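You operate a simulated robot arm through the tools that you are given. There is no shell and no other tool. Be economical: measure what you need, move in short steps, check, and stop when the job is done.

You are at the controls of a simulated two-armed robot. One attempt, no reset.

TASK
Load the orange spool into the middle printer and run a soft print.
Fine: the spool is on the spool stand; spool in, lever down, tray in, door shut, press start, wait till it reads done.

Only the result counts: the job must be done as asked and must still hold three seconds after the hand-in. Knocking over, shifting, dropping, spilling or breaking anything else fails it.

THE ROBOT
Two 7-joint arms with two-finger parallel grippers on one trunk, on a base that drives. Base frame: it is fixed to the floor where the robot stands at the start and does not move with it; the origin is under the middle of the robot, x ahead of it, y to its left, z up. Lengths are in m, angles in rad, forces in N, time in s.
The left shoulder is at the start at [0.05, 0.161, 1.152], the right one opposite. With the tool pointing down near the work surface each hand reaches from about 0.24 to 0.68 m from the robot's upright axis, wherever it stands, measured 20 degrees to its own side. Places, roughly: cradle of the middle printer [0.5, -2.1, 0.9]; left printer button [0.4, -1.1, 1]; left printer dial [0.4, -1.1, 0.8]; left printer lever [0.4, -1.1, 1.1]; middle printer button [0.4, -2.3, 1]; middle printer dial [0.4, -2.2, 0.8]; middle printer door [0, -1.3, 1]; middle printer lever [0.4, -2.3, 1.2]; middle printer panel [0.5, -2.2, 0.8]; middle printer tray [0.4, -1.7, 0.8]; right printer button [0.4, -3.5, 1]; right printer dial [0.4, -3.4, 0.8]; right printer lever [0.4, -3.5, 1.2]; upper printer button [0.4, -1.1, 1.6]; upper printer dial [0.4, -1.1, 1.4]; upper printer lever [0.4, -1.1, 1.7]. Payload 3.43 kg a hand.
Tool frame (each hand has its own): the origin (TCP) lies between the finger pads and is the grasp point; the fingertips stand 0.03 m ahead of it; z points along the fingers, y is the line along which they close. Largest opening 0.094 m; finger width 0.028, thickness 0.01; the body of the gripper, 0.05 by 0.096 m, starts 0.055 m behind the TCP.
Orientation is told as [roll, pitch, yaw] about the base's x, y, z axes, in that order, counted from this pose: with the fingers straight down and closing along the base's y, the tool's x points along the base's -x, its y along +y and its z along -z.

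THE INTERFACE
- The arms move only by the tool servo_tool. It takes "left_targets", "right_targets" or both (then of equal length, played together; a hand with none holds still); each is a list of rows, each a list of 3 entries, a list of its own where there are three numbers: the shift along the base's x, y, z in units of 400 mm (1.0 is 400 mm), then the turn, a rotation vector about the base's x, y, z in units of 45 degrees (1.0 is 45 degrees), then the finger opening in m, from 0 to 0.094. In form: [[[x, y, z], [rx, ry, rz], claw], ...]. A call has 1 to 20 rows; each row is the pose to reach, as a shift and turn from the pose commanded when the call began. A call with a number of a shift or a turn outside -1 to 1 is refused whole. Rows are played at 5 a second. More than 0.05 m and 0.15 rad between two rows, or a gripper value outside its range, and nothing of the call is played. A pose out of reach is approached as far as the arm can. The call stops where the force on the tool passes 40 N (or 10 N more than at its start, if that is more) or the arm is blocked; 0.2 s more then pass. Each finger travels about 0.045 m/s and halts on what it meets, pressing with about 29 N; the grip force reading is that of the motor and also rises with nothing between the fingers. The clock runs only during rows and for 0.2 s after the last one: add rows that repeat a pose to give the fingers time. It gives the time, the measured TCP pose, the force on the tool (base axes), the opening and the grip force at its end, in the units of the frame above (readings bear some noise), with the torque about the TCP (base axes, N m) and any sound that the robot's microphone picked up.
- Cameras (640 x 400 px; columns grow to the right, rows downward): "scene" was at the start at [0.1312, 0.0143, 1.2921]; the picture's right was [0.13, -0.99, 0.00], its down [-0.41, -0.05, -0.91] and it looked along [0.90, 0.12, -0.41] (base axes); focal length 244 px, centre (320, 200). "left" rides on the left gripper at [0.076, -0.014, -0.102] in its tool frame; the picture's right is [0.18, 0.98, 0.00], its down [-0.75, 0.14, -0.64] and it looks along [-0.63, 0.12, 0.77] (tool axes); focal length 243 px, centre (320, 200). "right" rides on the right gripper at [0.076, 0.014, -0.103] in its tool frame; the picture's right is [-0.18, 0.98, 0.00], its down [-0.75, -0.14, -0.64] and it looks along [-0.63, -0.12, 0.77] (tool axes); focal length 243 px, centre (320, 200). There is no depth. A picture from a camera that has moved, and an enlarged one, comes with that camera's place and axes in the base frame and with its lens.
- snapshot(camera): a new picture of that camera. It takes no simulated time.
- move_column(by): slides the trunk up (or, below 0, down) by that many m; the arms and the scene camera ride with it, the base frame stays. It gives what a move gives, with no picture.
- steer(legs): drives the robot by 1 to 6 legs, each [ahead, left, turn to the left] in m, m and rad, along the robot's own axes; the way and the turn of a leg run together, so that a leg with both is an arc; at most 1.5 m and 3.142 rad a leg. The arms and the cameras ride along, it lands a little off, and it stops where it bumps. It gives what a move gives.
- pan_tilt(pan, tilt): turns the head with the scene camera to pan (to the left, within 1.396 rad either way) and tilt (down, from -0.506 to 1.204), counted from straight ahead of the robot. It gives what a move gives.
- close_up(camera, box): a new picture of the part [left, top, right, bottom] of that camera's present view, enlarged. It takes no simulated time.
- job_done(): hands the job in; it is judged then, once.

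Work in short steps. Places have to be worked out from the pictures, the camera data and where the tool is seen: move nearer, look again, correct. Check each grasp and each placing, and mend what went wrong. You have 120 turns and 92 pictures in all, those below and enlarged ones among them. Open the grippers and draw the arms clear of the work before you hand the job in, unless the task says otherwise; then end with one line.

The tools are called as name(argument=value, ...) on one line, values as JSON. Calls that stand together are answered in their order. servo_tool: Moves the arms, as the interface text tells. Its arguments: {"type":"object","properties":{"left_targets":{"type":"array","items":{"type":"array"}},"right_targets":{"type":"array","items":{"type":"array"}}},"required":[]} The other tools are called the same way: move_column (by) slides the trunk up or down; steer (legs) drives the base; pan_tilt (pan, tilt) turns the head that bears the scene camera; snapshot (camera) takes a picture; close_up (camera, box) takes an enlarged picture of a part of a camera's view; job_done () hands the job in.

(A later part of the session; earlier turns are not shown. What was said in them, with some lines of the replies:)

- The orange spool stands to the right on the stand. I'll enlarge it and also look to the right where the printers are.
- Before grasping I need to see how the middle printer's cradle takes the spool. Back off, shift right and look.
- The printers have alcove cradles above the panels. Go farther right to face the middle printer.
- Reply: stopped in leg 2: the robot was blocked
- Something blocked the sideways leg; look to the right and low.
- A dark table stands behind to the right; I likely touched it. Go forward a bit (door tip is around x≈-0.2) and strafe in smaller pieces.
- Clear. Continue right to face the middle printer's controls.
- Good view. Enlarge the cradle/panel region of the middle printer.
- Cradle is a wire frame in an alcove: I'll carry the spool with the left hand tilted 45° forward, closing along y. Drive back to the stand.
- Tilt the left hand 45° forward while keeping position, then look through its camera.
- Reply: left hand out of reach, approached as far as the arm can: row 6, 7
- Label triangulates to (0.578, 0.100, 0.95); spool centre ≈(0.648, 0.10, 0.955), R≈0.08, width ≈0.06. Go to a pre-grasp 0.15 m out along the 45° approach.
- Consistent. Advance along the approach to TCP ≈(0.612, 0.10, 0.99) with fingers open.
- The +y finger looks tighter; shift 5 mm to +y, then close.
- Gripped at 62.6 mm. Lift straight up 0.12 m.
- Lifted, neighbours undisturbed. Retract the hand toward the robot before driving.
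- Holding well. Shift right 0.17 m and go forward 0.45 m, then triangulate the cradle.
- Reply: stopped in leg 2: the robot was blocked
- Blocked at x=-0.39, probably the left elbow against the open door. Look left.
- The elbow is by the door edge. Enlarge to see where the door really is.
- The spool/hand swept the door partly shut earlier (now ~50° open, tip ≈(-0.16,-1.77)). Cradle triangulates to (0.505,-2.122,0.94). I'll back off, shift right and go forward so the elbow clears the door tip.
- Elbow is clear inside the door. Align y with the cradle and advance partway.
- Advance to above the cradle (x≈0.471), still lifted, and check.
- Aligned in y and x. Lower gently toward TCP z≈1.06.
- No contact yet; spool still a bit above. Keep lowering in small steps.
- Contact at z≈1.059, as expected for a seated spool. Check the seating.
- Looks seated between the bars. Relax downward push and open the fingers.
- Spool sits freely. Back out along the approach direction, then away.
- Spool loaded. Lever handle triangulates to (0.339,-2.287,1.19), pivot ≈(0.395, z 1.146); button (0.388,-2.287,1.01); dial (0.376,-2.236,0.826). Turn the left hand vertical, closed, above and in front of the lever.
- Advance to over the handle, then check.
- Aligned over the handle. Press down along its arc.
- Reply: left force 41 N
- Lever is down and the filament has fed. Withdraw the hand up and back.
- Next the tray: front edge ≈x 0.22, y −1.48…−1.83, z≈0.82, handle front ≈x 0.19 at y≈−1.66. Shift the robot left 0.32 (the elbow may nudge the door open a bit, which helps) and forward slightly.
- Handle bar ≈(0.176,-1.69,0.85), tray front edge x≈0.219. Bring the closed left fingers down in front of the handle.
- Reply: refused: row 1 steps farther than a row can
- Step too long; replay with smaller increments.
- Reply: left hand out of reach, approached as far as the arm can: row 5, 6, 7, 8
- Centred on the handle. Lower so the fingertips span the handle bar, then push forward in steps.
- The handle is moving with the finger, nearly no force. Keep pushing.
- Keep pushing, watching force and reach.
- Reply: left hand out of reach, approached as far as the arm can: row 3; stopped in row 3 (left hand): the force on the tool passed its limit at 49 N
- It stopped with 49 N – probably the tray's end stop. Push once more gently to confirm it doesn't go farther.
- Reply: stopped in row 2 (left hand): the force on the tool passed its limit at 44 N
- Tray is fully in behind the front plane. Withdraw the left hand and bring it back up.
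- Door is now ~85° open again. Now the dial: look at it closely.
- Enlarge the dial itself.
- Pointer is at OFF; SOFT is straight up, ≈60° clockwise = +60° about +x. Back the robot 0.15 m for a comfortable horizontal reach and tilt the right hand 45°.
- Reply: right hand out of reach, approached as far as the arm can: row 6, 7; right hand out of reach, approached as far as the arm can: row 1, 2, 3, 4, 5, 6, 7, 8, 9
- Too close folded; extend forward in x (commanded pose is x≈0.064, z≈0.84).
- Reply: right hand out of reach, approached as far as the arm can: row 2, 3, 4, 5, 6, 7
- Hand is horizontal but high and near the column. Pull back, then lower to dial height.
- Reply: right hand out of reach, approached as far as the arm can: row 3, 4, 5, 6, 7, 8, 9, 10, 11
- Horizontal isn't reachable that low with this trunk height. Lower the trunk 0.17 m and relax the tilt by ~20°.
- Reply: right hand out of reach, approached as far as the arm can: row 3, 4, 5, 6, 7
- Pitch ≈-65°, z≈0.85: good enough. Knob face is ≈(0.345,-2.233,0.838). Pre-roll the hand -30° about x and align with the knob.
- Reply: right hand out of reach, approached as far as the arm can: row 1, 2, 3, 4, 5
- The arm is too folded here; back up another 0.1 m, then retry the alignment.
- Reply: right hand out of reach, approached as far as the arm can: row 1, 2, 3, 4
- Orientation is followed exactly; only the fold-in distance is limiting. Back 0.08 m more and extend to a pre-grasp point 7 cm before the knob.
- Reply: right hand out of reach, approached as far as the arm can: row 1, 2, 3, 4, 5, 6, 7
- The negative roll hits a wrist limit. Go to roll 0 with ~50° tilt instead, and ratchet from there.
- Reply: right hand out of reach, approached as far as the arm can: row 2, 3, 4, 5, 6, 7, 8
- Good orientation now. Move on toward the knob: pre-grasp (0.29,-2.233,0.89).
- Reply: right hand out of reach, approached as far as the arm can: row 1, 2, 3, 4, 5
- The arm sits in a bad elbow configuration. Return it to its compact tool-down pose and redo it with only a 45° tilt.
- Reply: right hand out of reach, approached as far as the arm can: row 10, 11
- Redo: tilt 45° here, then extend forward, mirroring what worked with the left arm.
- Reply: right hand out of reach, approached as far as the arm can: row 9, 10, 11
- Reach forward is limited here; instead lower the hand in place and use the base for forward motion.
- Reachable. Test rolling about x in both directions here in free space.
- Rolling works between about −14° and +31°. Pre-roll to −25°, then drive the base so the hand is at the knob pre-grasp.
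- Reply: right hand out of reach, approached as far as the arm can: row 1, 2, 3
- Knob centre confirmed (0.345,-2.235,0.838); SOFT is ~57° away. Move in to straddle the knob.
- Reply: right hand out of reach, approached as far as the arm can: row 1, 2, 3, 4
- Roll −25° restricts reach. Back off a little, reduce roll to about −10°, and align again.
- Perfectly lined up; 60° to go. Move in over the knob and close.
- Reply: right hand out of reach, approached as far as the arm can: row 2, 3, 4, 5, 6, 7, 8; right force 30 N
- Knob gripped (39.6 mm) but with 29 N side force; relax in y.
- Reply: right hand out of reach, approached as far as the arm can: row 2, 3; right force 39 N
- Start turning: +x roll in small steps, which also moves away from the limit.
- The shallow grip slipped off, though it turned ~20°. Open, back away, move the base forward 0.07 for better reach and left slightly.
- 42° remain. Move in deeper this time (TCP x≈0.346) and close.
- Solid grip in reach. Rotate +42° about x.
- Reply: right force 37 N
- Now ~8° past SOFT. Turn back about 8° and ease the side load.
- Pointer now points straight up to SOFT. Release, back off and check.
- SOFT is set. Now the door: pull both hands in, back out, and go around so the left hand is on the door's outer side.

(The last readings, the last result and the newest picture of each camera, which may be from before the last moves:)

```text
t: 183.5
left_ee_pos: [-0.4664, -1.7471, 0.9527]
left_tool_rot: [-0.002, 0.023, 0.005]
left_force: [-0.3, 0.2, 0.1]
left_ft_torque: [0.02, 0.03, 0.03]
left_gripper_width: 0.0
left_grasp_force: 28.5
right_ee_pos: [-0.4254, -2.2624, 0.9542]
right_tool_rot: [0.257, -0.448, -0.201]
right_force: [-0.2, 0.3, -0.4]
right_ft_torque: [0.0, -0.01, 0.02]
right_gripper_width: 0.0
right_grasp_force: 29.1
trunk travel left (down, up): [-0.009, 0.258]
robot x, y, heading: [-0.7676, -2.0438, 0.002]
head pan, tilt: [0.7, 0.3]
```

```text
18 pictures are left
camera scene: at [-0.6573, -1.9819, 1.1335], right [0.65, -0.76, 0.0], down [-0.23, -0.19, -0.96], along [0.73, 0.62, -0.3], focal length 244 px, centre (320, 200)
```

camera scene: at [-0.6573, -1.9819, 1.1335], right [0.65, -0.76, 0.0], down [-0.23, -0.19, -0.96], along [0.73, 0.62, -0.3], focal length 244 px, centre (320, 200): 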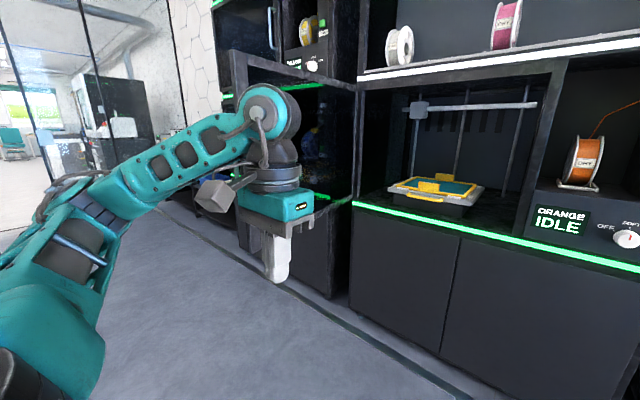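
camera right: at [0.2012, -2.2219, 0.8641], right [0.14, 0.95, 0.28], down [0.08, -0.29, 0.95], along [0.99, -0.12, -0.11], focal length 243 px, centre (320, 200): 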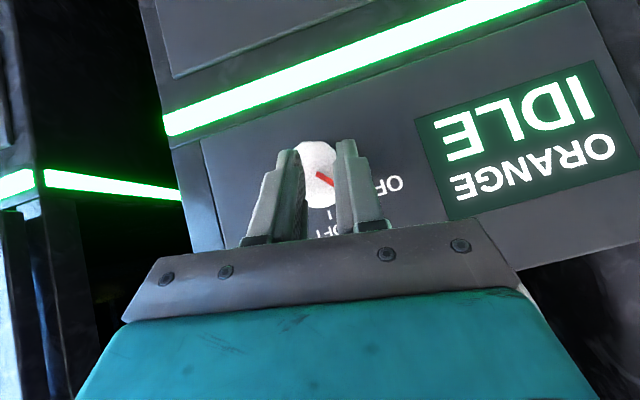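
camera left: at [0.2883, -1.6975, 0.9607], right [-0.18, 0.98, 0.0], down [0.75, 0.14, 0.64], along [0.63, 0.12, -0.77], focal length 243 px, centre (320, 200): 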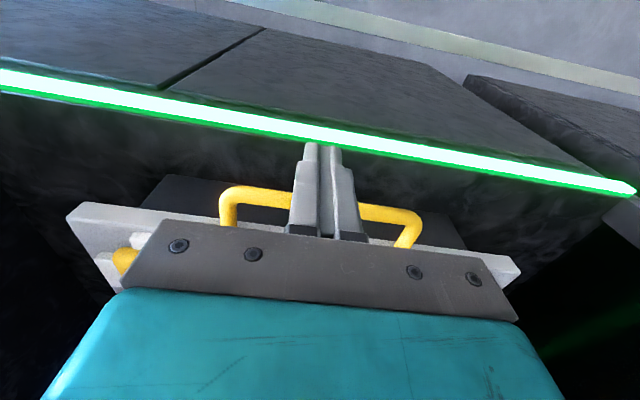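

Tip ≈(-0.29,-1.38) – door ~87° open. Strafe left 0.6 so the left hand is left of the door.

steer(legs=[[0, 0.62, 0]])

pan_tilt(pan=0.3, tilt=0.4)

snapshot(camera="scene")

```text
t: 189.4
left_ee_pos: [-0.4672, -1.1281, 0.9541]
left_tool_rot: [-0.002, 0.021, 0.004]
left_force: [0.6, 0.5, 0.1]
left_ft_torque: [0.03, -0.01, 0.02]
left_gripper_width: 0.0003
left_grasp_force: 29.0
right_ee_pos: [-0.4263, -1.6456, 0.9539]
right_tool_rot: [0.257, -0.447, -0.204]
right_force: [-0.7, -0.3, 0.3]
right_ft_torque: [0.01, -0.01, 0.01]
right_gripper_width: 0.0
right_grasp_force: 28.8
trunk travel left (down, up): [-0.009, 0.258]
robot x, y, heading: [-0.7688, -1.4291, 0.002]
head pan, tilt: [0.7, 0.3]
```

```text
t: 190.3
left_ee_pos: [-0.4659, -1.1281, 0.9537]
left_tool_rot: [-0.001, 0.024, 0.004]
left_force: [0.4, 0.5, 0.5]
left_ft_torque: [0.03, 0.0, 0.02]
left_gripper_width: 0.0
left_grasp_force: 29.0
right_ee_pos: [-0.426, -1.6447, 0.9544]
right_tool_rot: [0.257, -0.447, -0.201]
right_force: [-0.2, 0.2, 0.4]
right_ft_torque: [-0.03, -0.02, -0.02]
right_gripper_width: 0.0
right_grasp_force: 28.4
trunk travel left (down, up): [-0.009, 0.258]
robot x, y, heading: [-0.7707, -1.4234, -0.0]
head pan, tilt: [0.3, 0.4]
```

```text
17 pictures are left
camera scene: at [-0.6406, -1.3958, 1.1242], right [0.3, -0.96, 0.0], down [-0.37, -0.12, -0.92], along [0.88, 0.27, -0.39], focal length 244 px, centre (320, 200)
```

scene: 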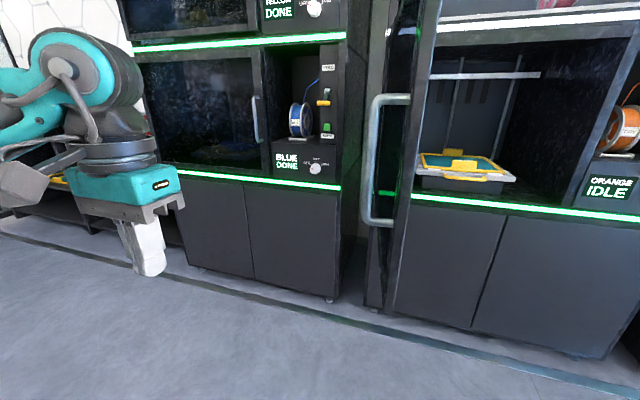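

Left hand is on the outer side. Extend it forward along the door to x≈-0.13.

servo_tool(left_targets=[[[0.1, 0, 0], [0, 0, 0], 0.0], [[0.2, 0, 0], [0, 0, 0], 0.0], [[0.3, 0, 0], [0, 0, 0], 0.0], [[0.4, 0, 0], [0, 0, 0], 0.0], [[0.5, 0, 0], [0, 0, 0], 0.0], [[0.6, 0, 0], [0, 0, 0], 0.0], [[0.7, 0, 0], [0, 0, 0], 0.0], [[0.8, 0, 0], [0, 0, 0], 0.0], [[0.84, 0, 0], [0, 0, 0], 0.0], [[0.84, 0, 0], [0, 0, 0], 0.0]])

snapshot(camera="scene")

```text
t: 192.5
left_ee_pos: [-0.1579, -1.1365, 0.9542]
left_tool_rot: [0.0, 0.02, 0.006]
left_force: [0.4, 0.0, 0.4]
left_ft_torque: [-0.02, -0.01, -0.02]
left_gripper_width: 0.0
left_grasp_force: 29.2
left hand out of reach, approached as far as the arm can: row 8, 9, 10
right_ee_pos: [-0.4255, -1.6442, 0.9539]
right_tool_rot: [0.256, -0.447, -0.202]
right_force: [-0.5, 0.7, 0.2]
right_ft_torque: [0.03, -0.03, 0.02]
right_gripper_width: 0.0
right_grasp_force: 28.6
trunk travel left (down, up): [-0.009, 0.258]
robot x, y, heading: [-0.7691, -1.4285, 0.0]
head pan, tilt: [0.3, 0.4]
```

```text
16 pictures are left
camera scene: at [-0.6406, -1.3958, 1.1242], right [0.3, -0.96, 0.0], down [-0.37, -0.11, -0.92], along [0.88, 0.27, -0.39], focal length 244 px, centre (320, 200)
```

scene: 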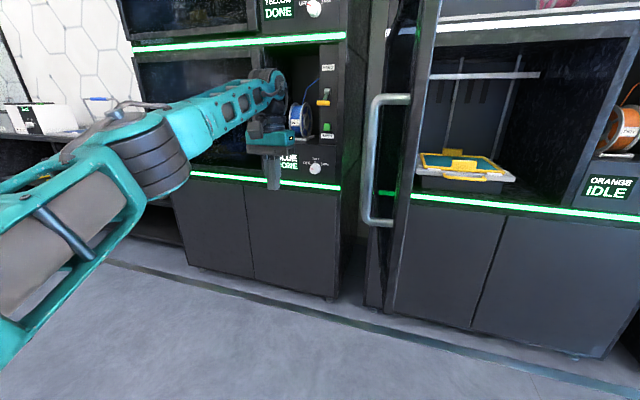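

Sweep right by driving, so the hand pushes the door toward closed.

steer(legs=[[0, -0.5, 0]])

pan_tilt(pan=0.4, tilt=0.4)

snapshot(camera="scene")

```text
t: 197.4
left_ee_pos: [-0.1581, -1.6376, 0.9534]
left_tool_rot: [0.0, 0.02, 0.003]
left_force: [0.1, 0.0, -1.3]
left_ft_torque: [-0.01, -0.01, -0.03]
left_gripper_width: 0.0
left_grasp_force: 28.9
right_ee_pos: [-0.4267, -2.1454, 0.9542]
right_tool_rot: [0.256, -0.445, -0.203]
right_force: [-0.5, -0.6, -0.6]
right_ft_torque: [0.02, 0.0, 0.01]
right_gripper_width: 0.0001
right_grasp_force: 29.5
trunk travel left (down, up): [-0.009, 0.258]
robot x, y, heading: [-0.7698, -1.9277, -0.001]
head pan, tilt: [0.3, 0.4]
```

```text
t: 198.1
left_ee_pos: [-0.158, -1.6382, 0.955]
left_tool_rot: [-0.003, 0.02, 0.001]
left_force: [-0.1, 0.0, 0.5]
left_ft_torque: [-0.01, 0.03, 0.03]
left_gripper_width: 0.0003
left_grasp_force: 29.5
right_ee_pos: [-0.4264, -2.1457, 0.9537]
right_tool_rot: [0.257, -0.447, -0.203]
right_force: [0.5, 0.2, -0.7]
right_ft_torque: [-0.03, 0.01, -0.03]
right_gripper_width: 0.0
right_grasp_force: 29.1
trunk travel left (down, up): [-0.009, 0.258]
robot x, y, heading: [-0.7656, -1.9278, -0.007]
head pan, tilt: [0.4, 0.4]
```

```text
15 pictures are left
camera scene: at [-0.6442, -1.8887, 1.1242], right [0.39, -0.92, 0.0], down [-0.36, -0.15, -0.92], along [0.85, 0.36, -0.39], focal length 244 px, centre (320, 200)
```

scene: 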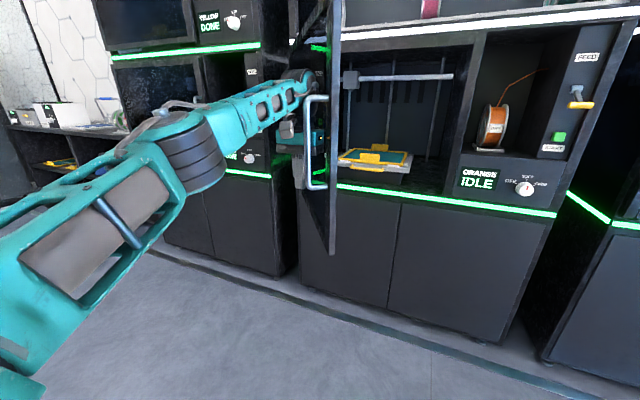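

Door follows. Continue along its arc, forward and right.

steer(legs=[[0.21, -0.16, 0], [0.17, -0.08, 0]])

snapshot(camera="scene")

```text
t: 201.3
left_ee_pos: [0.223, -1.8822, 0.9541]
left_tool_rot: [-0.001, 0.022, 0.0]
left_force: [0.4, 0.5, -0.1]
left_ft_torque: [-0.03, -0.01, -0.03]
left_gripper_width: 0.0
left_grasp_force: 29.3
right_ee_pos: [-0.0461, -2.3891, 0.9536]
right_tool_rot: [0.258, -0.446, -0.207]
right_force: [-0.9, -0.1, 0.5]
right_ft_torque: [0.03, -0.01, 0.02]
right_gripper_width: 0.0002
right_grasp_force: 29.2
trunk travel left (down, up): [-0.009, 0.258]
robot x, y, heading: [-0.3902, -2.1683, -0.007]
head pan, tilt: [0.4, 0.4]
```

```text
14 pictures are left
camera scene: at [-0.2633, -2.1309, 1.1242], right [0.38, -0.92, 0.0], down [-0.36, -0.15, -0.92], along [0.85, 0.35, -0.39], focal length 244 px, centre (320, 200)
```

scene: 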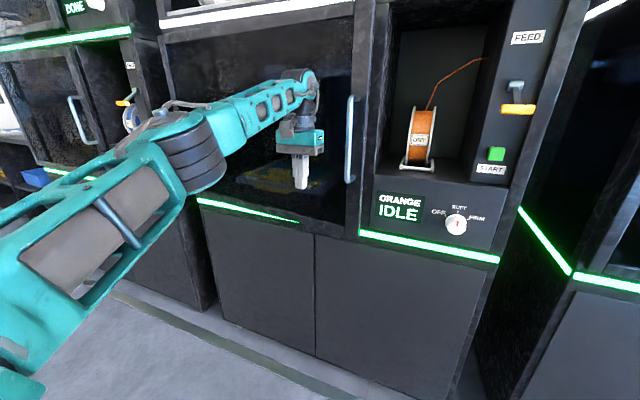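

Almost shut. Drive forward to push it closed.

steer(legs=[[0.09, 0, 0]])

close_up(camera="scene", box=[150, 0, 450, 260])

```text
t: 202.4
left_ee_pos: [0.3135, -1.8818, 0.9543]
left_tool_rot: [-0.002, 0.021, 0.0]
left_force: [-0.3, -0.2, 0.0]
left_ft_torque: [0.0, 0.0, -0.02]
left_gripper_width: 0.0
left_grasp_force: 29.2
right_ee_pos: [0.0427, -2.3885, 0.9543]
right_tool_rot: [0.257, -0.446, -0.207]
right_force: [0.9, -0.1, -0.5]
right_ft_torque: [0.0, 0.01, 0.0]
right_gripper_width: 0.0
right_grasp_force: 29.5
trunk travel left (down, up): [-0.009, 0.258]
robot x, y, heading: [-0.2995, -2.1695, -0.004]
head pan, tilt: [0.4, 0.4]
```

```text
1.54 times, centred on (300, 130) of scene
camera zoom: at [-0.1737, -2.1313, 1.1242], right [0.38, -0.92, 0.0], down [-0.36, -0.15, -0.92], along [0.85, 0.35, -0.39], focal length 376 px, centre (351, 308)
```

zoom: 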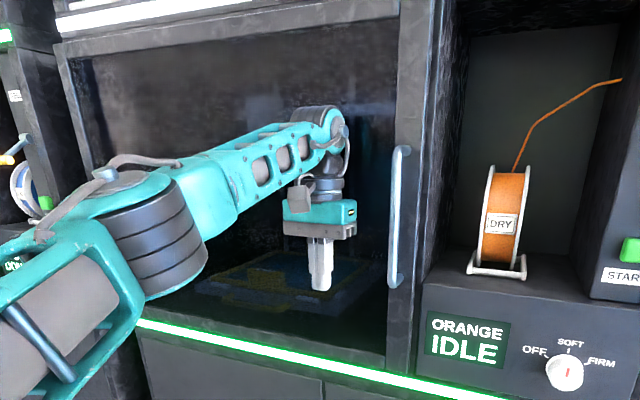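

Push a bit more with small base steps and watch the force.

steer(legs=[[0.035, 0, 0]])

servo_tool(left_targets=[[[0.02, 0, 0], [0, 0, 0], 0.0], [[0.04, 0, 0], [0, 0, 0], 0.0], [[0.06, 0, 0], [0, 0, 0], 0.0], [[0.08, 0, 0], [0, 0, 0], 0.0], [[0.1, 0, 0], [0, 0, 0], 0.0], [[0.1, 0, 0], [0, 0, 0], 0.0]])

```text
t: 203.2
left_ee_pos: [0.3201, -1.8827, 0.9577]
left_tool_rot: [0.0, 0.045, -0.002]
left_force: [-20.6, -2.1, 2.6]
left_ft_torque: [0.25, -1.99, 0.03]
left_gripper_width: 0.0001
left_grasp_force: 28.8
right_ee_pos: [0.056, -2.3888, 0.9554]
right_tool_rot: [0.259, -0.451, -0.205]
right_force: [0.3, -0.1, -0.5]
right_ft_torque: [0.0, -0.01, -0.01]
right_gripper_width: 0.0
right_grasp_force: 29.2
trunk travel left (down, up): [-0.009, 0.258]
robot x, y, heading: [-0.2817, -2.1694, 0.001]
head pan, tilt: [0.4, 0.4]
stopped in leg 1: the force on the tool passed its limit at 116 N (the readings are from after the stop); the commanded pose is now the measured one
```

```text
t: 204.6
left_ee_pos: [0.3195, -1.8825, 0.958]
left_tool_rot: [-0.001, 0.042, -0.001]
left_force: [-27.2, -2.3, 2.3]
left_ft_torque: [0.19, -2.73, 0.06]
left_gripper_width: 0.0
left_grasp_force: 29.1
left hand out of reach, approached as far as the arm can: row 1, 2, 3, 4, 5, 6
right_ee_pos: [0.0551, -2.3897, 0.9561]
right_tool_rot: [0.258, -0.45, -0.205]
right_force: [0.9, 0.4, 0.0]
right_ft_torque: [0.01, -0.07, -0.01]
right_gripper_width: 0.0001
right_grasp_force: 29.3
trunk travel left (down, up): [-0.009, 0.258]
robot x, y, heading: [-0.2852, -2.1703, -0.007]
head pan, tilt: [0.4, 0.4]
```

Hard stop reached: door shut. Retract the left hand and check the door from the scene camera.

servo_tool(left_targets=[[[-0.1, 0, 0], [0, 0, 0], 0.0], [[-0.2, 0, 0], [0, 0, 0], 0.0], [[-0.3, 0, 0], [0, 0, 0], 0.0], [[-0.4, 0, 0], [0, 0, 0], 0.0], [[-0.5, 0, 0], [0, 0, 0], 0.0], [[-0.55, 0, 0], [0, 0, 0], 0.0]])

pan_tilt(pan=0.25, tilt=0.3)

snapshot(camera="scene")

```text
t: 206.0
left_ee_pos: [0.1013, -1.8816, 0.9559]
left_tool_rot: [-0.002, 0.048, -0.001]
left_force: [-0.2, -0.6, -0.5]
left_ft_torque: [0.03, -0.01, -0.02]
left_gripper_width: 0.0
left_grasp_force: 29.2
right_ee_pos: [0.0587, -2.3889, 0.9538]
right_tool_rot: [0.256, -0.448, -0.206]
right_force: [0.5, 0.9, 0.2]
right_ft_torque: [0.0, 0.02, -0.03]
right_gripper_width: 0.0001
right_grasp_force: 28.8
trunk travel left (down, up): [-0.009, 0.258]
robot x, y, heading: [-0.2842, -2.1699, -0.002]
head pan, tilt: [0.4, 0.4]
```

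```text
t: 206.7
left_ee_pos: [0.1024, -1.8812, 0.956]
left_tool_rot: [-0.001, 0.046, -0.003]
left_force: [0.4, 0.0, 0.0]
left_ft_torque: [-0.01, -0.02, -0.03]
left_gripper_width: 0.0001
left_grasp_force: 28.8
right_ee_pos: [0.0569, -2.3881, 0.9537]
right_tool_rot: [0.256, -0.447, -0.205]
right_force: [-0.2, -0.2, 0.4]
right_ft_torque: [0.06, 0.02, 0.0]
right_gripper_width: 0.0001
right_grasp_force: 28.9
trunk travel left (down, up): [-0.009, 0.258]
robot x, y, heading: [-0.284, -2.1711, -0.002]
head pan, tilt: [0.25, 0.3]
```

```text
12 pictures are left
camera scene: at [-0.1544, -2.1441, 1.1335], right [0.24, -0.97, 0.0], down [-0.29, -0.07, -0.96], along [0.93, 0.23, -0.3], focal length 244 px, centre (320, 200)
```

scene: 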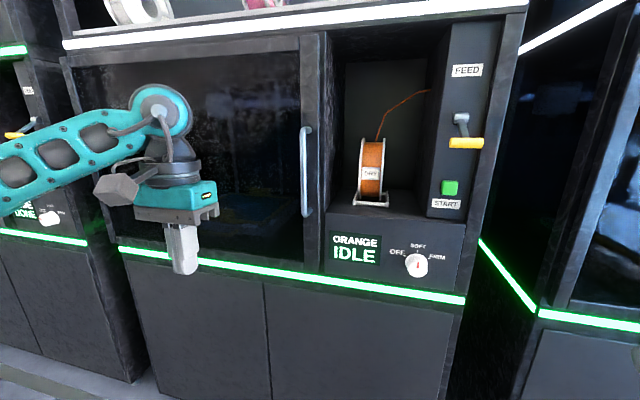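

Door is shut, dial SOFT, lever down. Now aim the right hand (closed fingers, nearly horizontal to pass below the lever handle) at the START button (0.39,-2.287,1.008).

servo_tool(right_targets=[[[0.05, 0.04, 0], [-0.056, -0.155, 0.002], 0.0], [[0.1, 0.08, 0.01], [-0.112, -0.31, 0.003], 0.0], [[0.16, 0.12, 0.02], [-0.167, -0.465, 0.005], 0.0], [[0.22, 0.16, 0.03], [-0.223, -0.62, 0.007], 0.0], [[0.28, 0.2, 0.04], [-0.28, -0.775, 0.008], 0.0], [[0.33, 0.23, 0.05], [-0.335, -0.93, 0.01], 0.0], [[0.358, 0.2525, 0.065], [-0.335, -0.93, 0.01], 0.0], [[0.358, 0.2525, 0.065], [-0.335, -0.93, 0.01], 0.0]])

snapshot(camera="right")

```text
t: 208.5
left_ee_pos: [0.1019, -1.8815, 0.9553]
left_tool_rot: [-0.001, 0.045, 0.001]
left_force: [-0.2, -0.2, -0.6]
left_ft_torque: [0.03, -0.01, 0.0]
left_gripper_width: 0.0001
left_grasp_force: 28.9
right_ee_pos: [0.2025, -2.2889, 0.9796]
right_tool_rot: [-0.029, -1.206, 0.029]
right_force: [1.6, 0.5, 0.0]
right_ft_torque: [0.0, 0.0, -0.01]
right_gripper_width: 0.0
right_grasp_force: 28.9
trunk travel left (down, up): [-0.009, 0.258]
robot x, y, heading: [-0.287, -2.17, 0.002]
head pan, tilt: [0.25, 0.3]
```

```text
11 pictures are left
camera right: at [0.0784, -2.2746, 0.9462], right [0.06, 0.98, 0.16], down [-0.33, -0.13, 0.93], along [0.94, -0.11, 0.32], focal length 243 px, centre (320, 200)
```

right: 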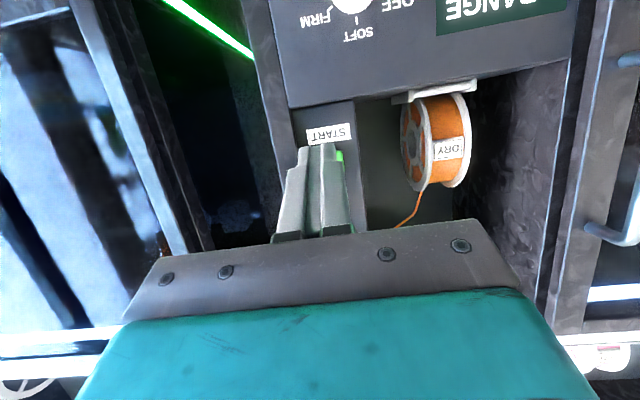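

Aligned on the button. Raise to button height and press forward until it gives.

servo_tool(right_targets=[[[0.08, 0.003, 0.05], [0, 0, 0], 0.0], [[0.16, 0.005, 0.098], [0, 0, 0], 0.0], [[0.24, 0.005, 0.098], [0, 0, 0], 0.0], [[0.32, 0.005, 0.098], [0, 0, 0], 0.0], [[0.36, 0.005, 0.098], [0, 0, 0], 0.0], [[0.38, 0.005, 0.098], [0, 0, 0], 0.0], [[0.4, 0.005, 0.098], [0, 0, 0], 0.0], [[0.42, 0.005, 0.098], [0, 0, 0], 0.0], [[0.42, 0.005, 0.098], [0, 0, 0], 0.0]])

snapshot(camera="scene")

```text
t: 210.5
left_ee_pos: [0.1022, -1.8801, 0.9563]
left_tool_rot: [-0.002, 0.047, -0.003]
left_force: [0.3, -0.6, 0.3]
left_ft_torque: [-0.02, 0.04, 0.02]
left_gripper_width: 0.0
left_grasp_force: 28.9
right_ee_pos: [0.356, -2.3052, 1.0196]
right_tool_rot: [-0.026, -1.204, 0.029]
right_force: [0.4, 0.2, 0.6]
right_ft_torque: [0.0, -0.01, -0.01]
right_gripper_width: 0.0
right_grasp_force: 29.4
right hand out of reach, approached as far as the arm can: row 5, 6, 7, 8, 9
trunk travel left (down, up): [-0.009, 0.258]
robot x, y, heading: [-0.2882, -2.169, -0.007]
head pan, tilt: [0.25, 0.3]
```

```text
10 pictures are left
camera scene: at [-0.1544, -2.1442, 1.1335], right [0.24, -0.97, 0.0], down [-0.29, -0.07, -0.96], along [0.93, 0.23, -0.3], focal length 244 px, centre (320, 200)
```

scene: 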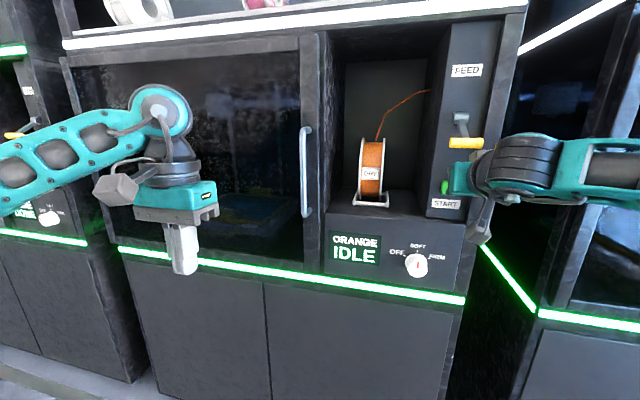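

Reach limit with sideways drift. Pull back, drive forward 0.08, and press again.

servo_tool(right_targets=[[[-0.1, 0.02, 0], [0, 0, 0], 0.0], [[-0.2, 0.045, 0], [0, 0, 0], 0.0], [[-0.3, 0.045, 0], [0, 0, 0], 0.0], [[-0.3, 0.045, 0], [0, 0, 0], 0.0]])

steer(legs=[[0.08, 0, 0]])

```text
t: 211.5
left_ee_pos: [0.1009, -1.8804, 0.9546]
left_tool_rot: [-0.002, 0.047, -0.001]
left_force: [0.2, 0.6, -0.8]
left_ft_torque: [0.0, 0.01, 0.01]
left_gripper_width: 0.0
left_grasp_force: 28.5
right_ee_pos: [0.2351, -2.2867, 1.0205]
right_tool_rot: [-0.027, -1.204, 0.026]
right_force: [0.2, -0.3, 0.5]
right_ft_torque: [-0.02, 0.01, 0.02]
right_gripper_width: 0.0
right_grasp_force: 29.0
trunk travel left (down, up): [-0.009, 0.258]
robot x, y, heading: [-0.2815, -2.1729, -0.001]
head pan, tilt: [0.25, 0.3]
```

```text
t: 212.5
left_ee_pos: [0.18, -1.8804, 0.9553]
left_tool_rot: [-0.001, 0.048, -0.003]
left_force: [-0.1, 0.0, 0.0]
left_ft_torque: [0.03, 0.02, 0.02]
left_gripper_width: 0.0
left_grasp_force: 29.3
right_ee_pos: [0.3137, -2.287, 1.0213]
right_tool_rot: [-0.027, -1.205, 0.032]
right_force: [-0.2, -0.3, -0.7]
right_ft_torque: [0.01, 0.01, 0.0]
right_gripper_width: 0.0001
right_grasp_force: 28.5
trunk travel left (down, up): [-0.009, 0.258]
robot x, y, heading: [-0.2041, -2.1691, 0.0]
head pan, tilt: [0.25, 0.3]
```

Now press: advance from 0.314 in small steps until the force rises.

servo_tool(right_targets=[[[0.04, 0, -0.002], [0, 0, 0], 0.0], [[0.08, 0, -0.004], [0, 0, 0], 0.0], [[0.1, 0, -0.005], [0, 0, 0], 0.0], [[0.12, 0, -0.005], [0, 0, 0], 0.0], [[0.14, 0, -0.005], [0, 0, 0], 0.0], [[0.16, 0, -0.005], [0, 0, 0], 0.0], [[0.18, 0, -0.005], [0, 0, 0], 0.0], [[0.18, 0, -0.005], [0, 0, 0], 0.0]])

snapshot(camera="scene")

```text
t: 213.9
left_ee_pos: [0.1768, -1.883, 0.9578]
left_tool_rot: [0.0, 0.046, -0.003]
left_force: [-0.8, 0.2, 0.0]
left_ft_torque: [0.03, -0.01, -0.01]
left_gripper_width: 0.0001
left_grasp_force: 29.1
right_ee_pos: [0.3663, -2.2867, 1.0185]
right_tool_rot: [-0.026, -1.199, 0.032]
right_force: [-26.5, -5.9, 4.0]
right_ft_torque: [-0.04, -0.17, -0.23]
right_gripper_width: 0.0001
right_grasp_force: 28.9
trunk travel left (down, up): [-0.009, 0.258]
robot x, y, heading: [-0.2051, -2.168, -0.011]
head pan, tilt: [0.25, 0.3]
heard: click
stopped in row 6 (right hand): the force on the tool passed its limit at 48 N (the readings are from after the stop); the commanded pose is now the measured one
```

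```text
9 pictures are left
camera scene: at [-0.0796, -2.1453, 1.1341], right [0.24, -0.97, 0.0], down [-0.28, -0.07, -0.96], along [0.93, 0.23, -0.29], focal length 244 px, centre (320, 200)
```

scene: 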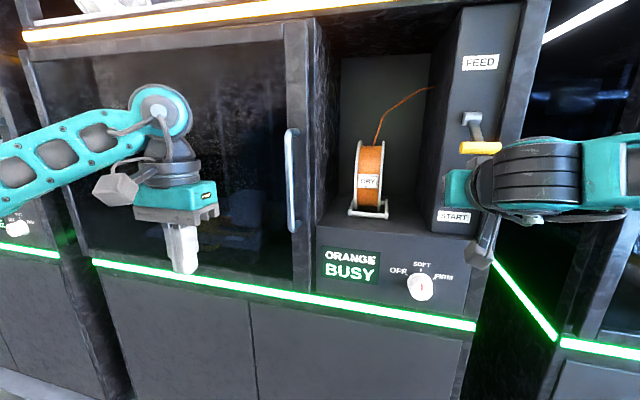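

Click heard and the panel reads BUSY. Withdraw the right hand and wait with hold rows.

servo_tool(right_targets=[[[-0.06, 0, -0.01], [0, 0, 0], 0.0], [[-0.15, 0, -0.02], [0, 0, 0], 0.0], [[-0.25, 0, -0.03], [0, 0, 0], 0.0], [[-0.35, 0, -0.03], [0, 0, 0], 0.0], [[-0.35, 0, -0.03], [0, 0, 0], 0.05], [[-0.35, 0, -0.03], [0, 0, 0], 0.08]])

steer(legs=[[-0.25, 0, 0]])

servo_tool(left_targets=[[[0, 0, 0], [0, 0, 0], 0.05], [[0, 0, 0], [0, 0, 0], 0.08], [[0, 0, 0], [0, 0, 0], 0.08], [[0, 0, 0], [0, 0, 0], 0.08], [[0, 0, 0], [0, 0, 0], 0.08], [[0, 0, 0], [0, 0, 0], 0.08], [[0, 0, 0], [0, 0, 0], 0.08], [[0, 0, 0], [0, 0, 0], 0.08], [[0, 0, 0], [0, 0, 0], 0.08], [[0, 0, 0], [0, 0, 0], 0.08], [[0, 0, 0], [0, 0, 0], 0.08], [[0, 0, 0], [0, 0, 0], 0.08], [[0, 0, 0], [0, 0, 0], 0.08], [[0, 0, 0], [0, 0, 0], 0.08], [[0, 0, 0], [0, 0, 0], 0.08], [[0, 0, 0], [0, 0, 0], 0.08], [[0, 0, 0], [0, 0, 0], 0.08], [[0, 0, 0], [0, 0, 0], 0.08], [[0, 0, 0], [0, 0, 0], 0.08], [[0, 0, 0], [0, 0, 0], 0.08]])

snapshot(camera="scene")

```text
t: 215.3
left_ee_pos: [0.1798, -1.8808, 0.955]
left_tool_rot: [-0.001, 0.048, -0.001]
left_force: [-0.8, -0.2, 0.0]
left_ft_torque: [-0.02, 0.03, -0.02]
left_gripper_width: 0.0001
left_grasp_force: 29.3
right_ee_pos: [0.232, -2.2862, 1.0051]
right_tool_rot: [-0.028, -1.195, 0.03]
right_force: [0.7, 0.0, -0.4]
right_ft_torque: [-0.04, 0.0, 0.02]
right_gripper_width: 0.049
right_grasp_force: 0.1
trunk travel left (down, up): [-0.009, 0.258]
robot x, y, heading: [-0.2073, -2.1685, 0.0]
head pan, tilt: [0.25, 0.3]
```

```text
t: 217.1
left_ee_pos: [-0.0676, -1.8796, 0.9553]
left_tool_rot: [0.0, 0.047, -0.001]
left_force: [-0.4, 0.0, 0.0]
left_ft_torque: [0.02, -0.02, -0.01]
left_gripper_width: 0.0
left_grasp_force: 29.3
right_ee_pos: [-0.0164, -2.2848, 1.0035]
right_tool_rot: [-0.028, -1.198, 0.033]
right_force: [-0.4, 0.0, 0.5]
right_ft_torque: [0.03, -0.04, -0.01]
right_gripper_width: 0.08
right_grasp_force: 0.1
trunk travel left (down, up): [-0.009, 0.258]
robot x, y, heading: [-0.4548, -2.167, -0.002]
head pan, tilt: [0.25, 0.3]
```

```text
t: 221.3
left_ee_pos: [-0.0671, -1.8788, 0.9556]
left_tool_rot: [-0.002, 0.045, -0.003]
left_force: [0.5, -0.8, -0.3]
left_ft_torque: [-0.01, 0.01, 0.01]
left_gripper_width: 0.08
left_grasp_force: 0.0
right_ee_pos: [-0.015, -2.2855, 1.004]
right_tool_rot: [-0.03, -1.195, 0.035]
right_force: [-0.3, -0.8, 0.0]
right_ft_torque: [0.02, 0.0, 0.03]
right_gripper_width: 0.08
right_grasp_force: 0.0
trunk travel left (down, up): [-0.009, 0.258]
robot x, y, heading: [-0.4552, -2.171, -0.003]
head pan, tilt: [0.25, 0.3]
```

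```text
8 pictures are left
camera scene: at [-0.3234, -2.1437, 1.1335], right [0.24, -0.97, 0.0], down [-0.29, -0.07, -0.96], along [0.93, 0.23, -0.3], focal length 244 px, centre (320, 200)
```

scene: 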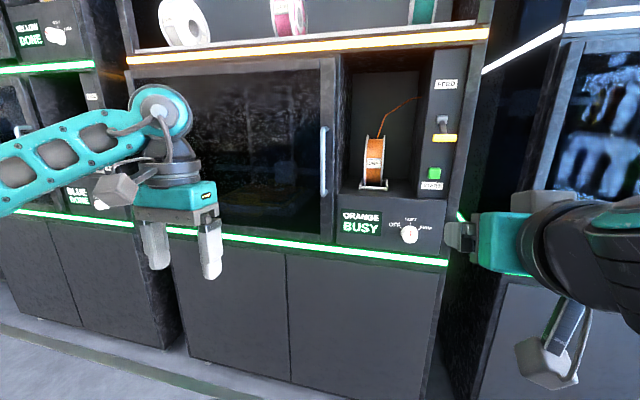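

Still BUSY. Wait longer with several hold calls.

servo_tool(left_targets=[[[0, 0, 0], [0, 0, 0], 0.08], [[0, 0, 0], [0, 0, 0], 0.08], [[0, 0, 0], [0, 0, 0], 0.08], [[0, 0, 0], [0, 0, 0], 0.08], [[0, 0, 0], [0, 0, 0], 0.08], [[0, 0, 0], [0, 0, 0], 0.08], [[0, 0, 0], [0, 0, 0], 0.08], [[0, 0, 0], [0, 0, 0], 0.08], [[0, 0, 0], [0, 0, 0], 0.08], [[0, 0, 0], [0, 0, 0], 0.08], [[0, 0, 0], [0, 0, 0], 0.08], [[0, 0, 0], [0, 0, 0], 0.08], [[0, 0, 0], [0, 0, 0], 0.08], [[0, 0, 0], [0, 0, 0], 0.08], [[0, 0, 0], [0, 0, 0], 0.08], [[0, 0, 0], [0, 0, 0], 0.08], [[0, 0, 0], [0, 0, 0], 0.08], [[0, 0, 0], [0, 0, 0], 0.08], [[0, 0, 0], [0, 0, 0], 0.08], [[0, 0, 0], [0, 0, 0], 0.08]])

servo_tool(left_targets=[[[0, 0, 0], [0, 0, 0], 0.08], [[0, 0, 0], [0, 0, 0], 0.08], [[0, 0, 0], [0, 0, 0], 0.08], [[0, 0, 0], [0, 0, 0], 0.08], [[0, 0, 0], [0, 0, 0], 0.08], [[0, 0, 0], [0, 0, 0], 0.08], [[0, 0, 0], [0, 0, 0], 0.08], [[0, 0, 0], [0, 0, 0], 0.08], [[0, 0, 0], [0, 0, 0], 0.08], [[0, 0, 0], [0, 0, 0], 0.08], [[0, 0, 0], [0, 0, 0], 0.08], [[0, 0, 0], [0, 0, 0], 0.08], [[0, 0, 0], [0, 0, 0], 0.08], [[0, 0, 0], [0, 0, 0], 0.08], [[0, 0, 0], [0, 0, 0], 0.08], [[0, 0, 0], [0, 0, 0], 0.08], [[0, 0, 0], [0, 0, 0], 0.08], [[0, 0, 0], [0, 0, 0], 0.08], [[0, 0, 0], [0, 0, 0], 0.08], [[0, 0, 0], [0, 0, 0], 0.08]])

servo_tool(left_targets=[[[0, 0, 0], [0, 0, 0], 0.08], [[0, 0, 0], [0, 0, 0], 0.08], [[0, 0, 0], [0, 0, 0], 0.08], [[0, 0, 0], [0, 0, 0], 0.08], [[0, 0, 0], [0, 0, 0], 0.08], [[0, 0, 0], [0, 0, 0], 0.08], [[0, 0, 0], [0, 0, 0], 0.08], [[0, 0, 0], [0, 0, 0], 0.08], [[0, 0, 0], [0, 0, 0], 0.08], [[0, 0, 0], [0, 0, 0], 0.08], [[0, 0, 0], [0, 0, 0], 0.08], [[0, 0, 0], [0, 0, 0], 0.08], [[0, 0, 0], [0, 0, 0], 0.08], [[0, 0, 0], [0, 0, 0], 0.08], [[0, 0, 0], [0, 0, 0], 0.08], [[0, 0, 0], [0, 0, 0], 0.08], [[0, 0, 0], [0, 0, 0], 0.08], [[0, 0, 0], [0, 0, 0], 0.08], [[0, 0, 0], [0, 0, 0], 0.08], [[0, 0, 0], [0, 0, 0], 0.08]])

snapshot(camera="scene")

```text
t: 225.5
left_ee_pos: [-0.0669, -1.8796, 0.9546]
left_tool_rot: [-0.002, 0.049, -0.002]
left_force: [0.3, -0.5, -0.2]
left_ft_torque: [0.01, 0.02, 0.04]
left_gripper_width: 0.0801
left_grasp_force: 0.2
right_ee_pos: [-0.0156, -2.2858, 1.0054]
right_tool_rot: [-0.027, -1.196, 0.034]
right_force: [0.0, 0.0, 0.4]
right_ft_torque: [-0.02, -0.02, 0.0]
right_gripper_width: 0.0801
right_grasp_force: 0.1
trunk travel left (down, up): [-0.009, 0.258]
robot x, y, heading: [-0.4518, -2.1669, -0.003]
head pan, tilt: [0.25, 0.3]
```

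```text
t: 229.7
left_ee_pos: [-0.0665, -1.8805, 0.9555]
left_tool_rot: [-0.002, 0.048, 0.0]
left_force: [-0.9, -0.4, -0.2]
left_ft_torque: [-0.02, -0.02, 0.01]
left_gripper_width: 0.0799
left_grasp_force: 0.1
right_ee_pos: [-0.0163, -2.2862, 1.0047]
right_tool_rot: [-0.03, -1.197, 0.032]
right_force: [-1.5, -0.2, 0.3]
right_ft_torque: [0.0, 0.03, -0.02]
right_gripper_width: 0.0801
right_grasp_force: 0.0
trunk travel left (down, up): [-0.009, 0.258]
robot x, y, heading: [-0.4551, -2.1706, -0.004]
head pan, tilt: [0.25, 0.3]
```

```text
t: 233.9
left_ee_pos: [-0.0677, -1.8802, 0.9554]
left_tool_rot: [-0.001, 0.047, -0.003]
left_force: [-0.1, 0.0, 0.7]
left_ft_torque: [-0.02, 0.01, -0.03]
left_gripper_width: 0.0798
left_grasp_force: 0.0
right_ee_pos: [-0.0159, -2.2858, 1.005]
right_tool_rot: [-0.029, -1.196, 0.034]
right_force: [-0.1, 0.0, 0.2]
right_ft_torque: [0.02, -0.01, -0.03]
right_gripper_width: 0.0799
right_grasp_force: 0.1
trunk travel left (down, up): [-0.009, 0.258]
robot x, y, heading: [-0.4513, -2.1702, -0.002]
head pan, tilt: [0.25, 0.3]
```

```text
7 pictures are left
camera scene: at [-0.3234, -2.1437, 1.1335], right [0.24, -0.97, 0.0], down [-0.29, -0.07, -0.96], along [0.93, 0.23, -0.3], focal length 244 px, centre (320, 200)
```

scene: 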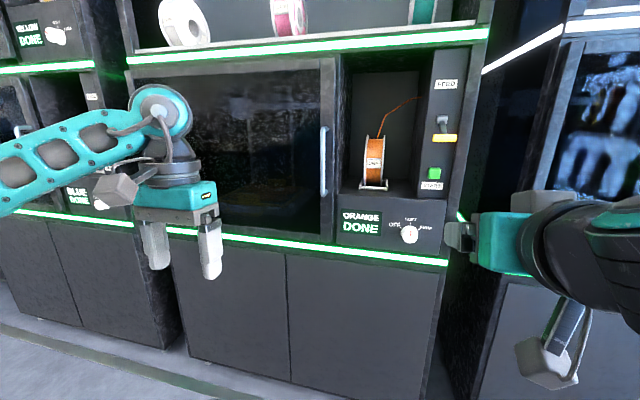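

The panel reads DONE; the grippers are open and both hands are clear of the work. Handing in.

job_done()

```text
The job is handed in.
```

The orange spool is in the middle printer, the soft print ran, and the panel reads ORANGE DONE. The lever is down, the tray in, the door shut, and both grippers are open and clear.
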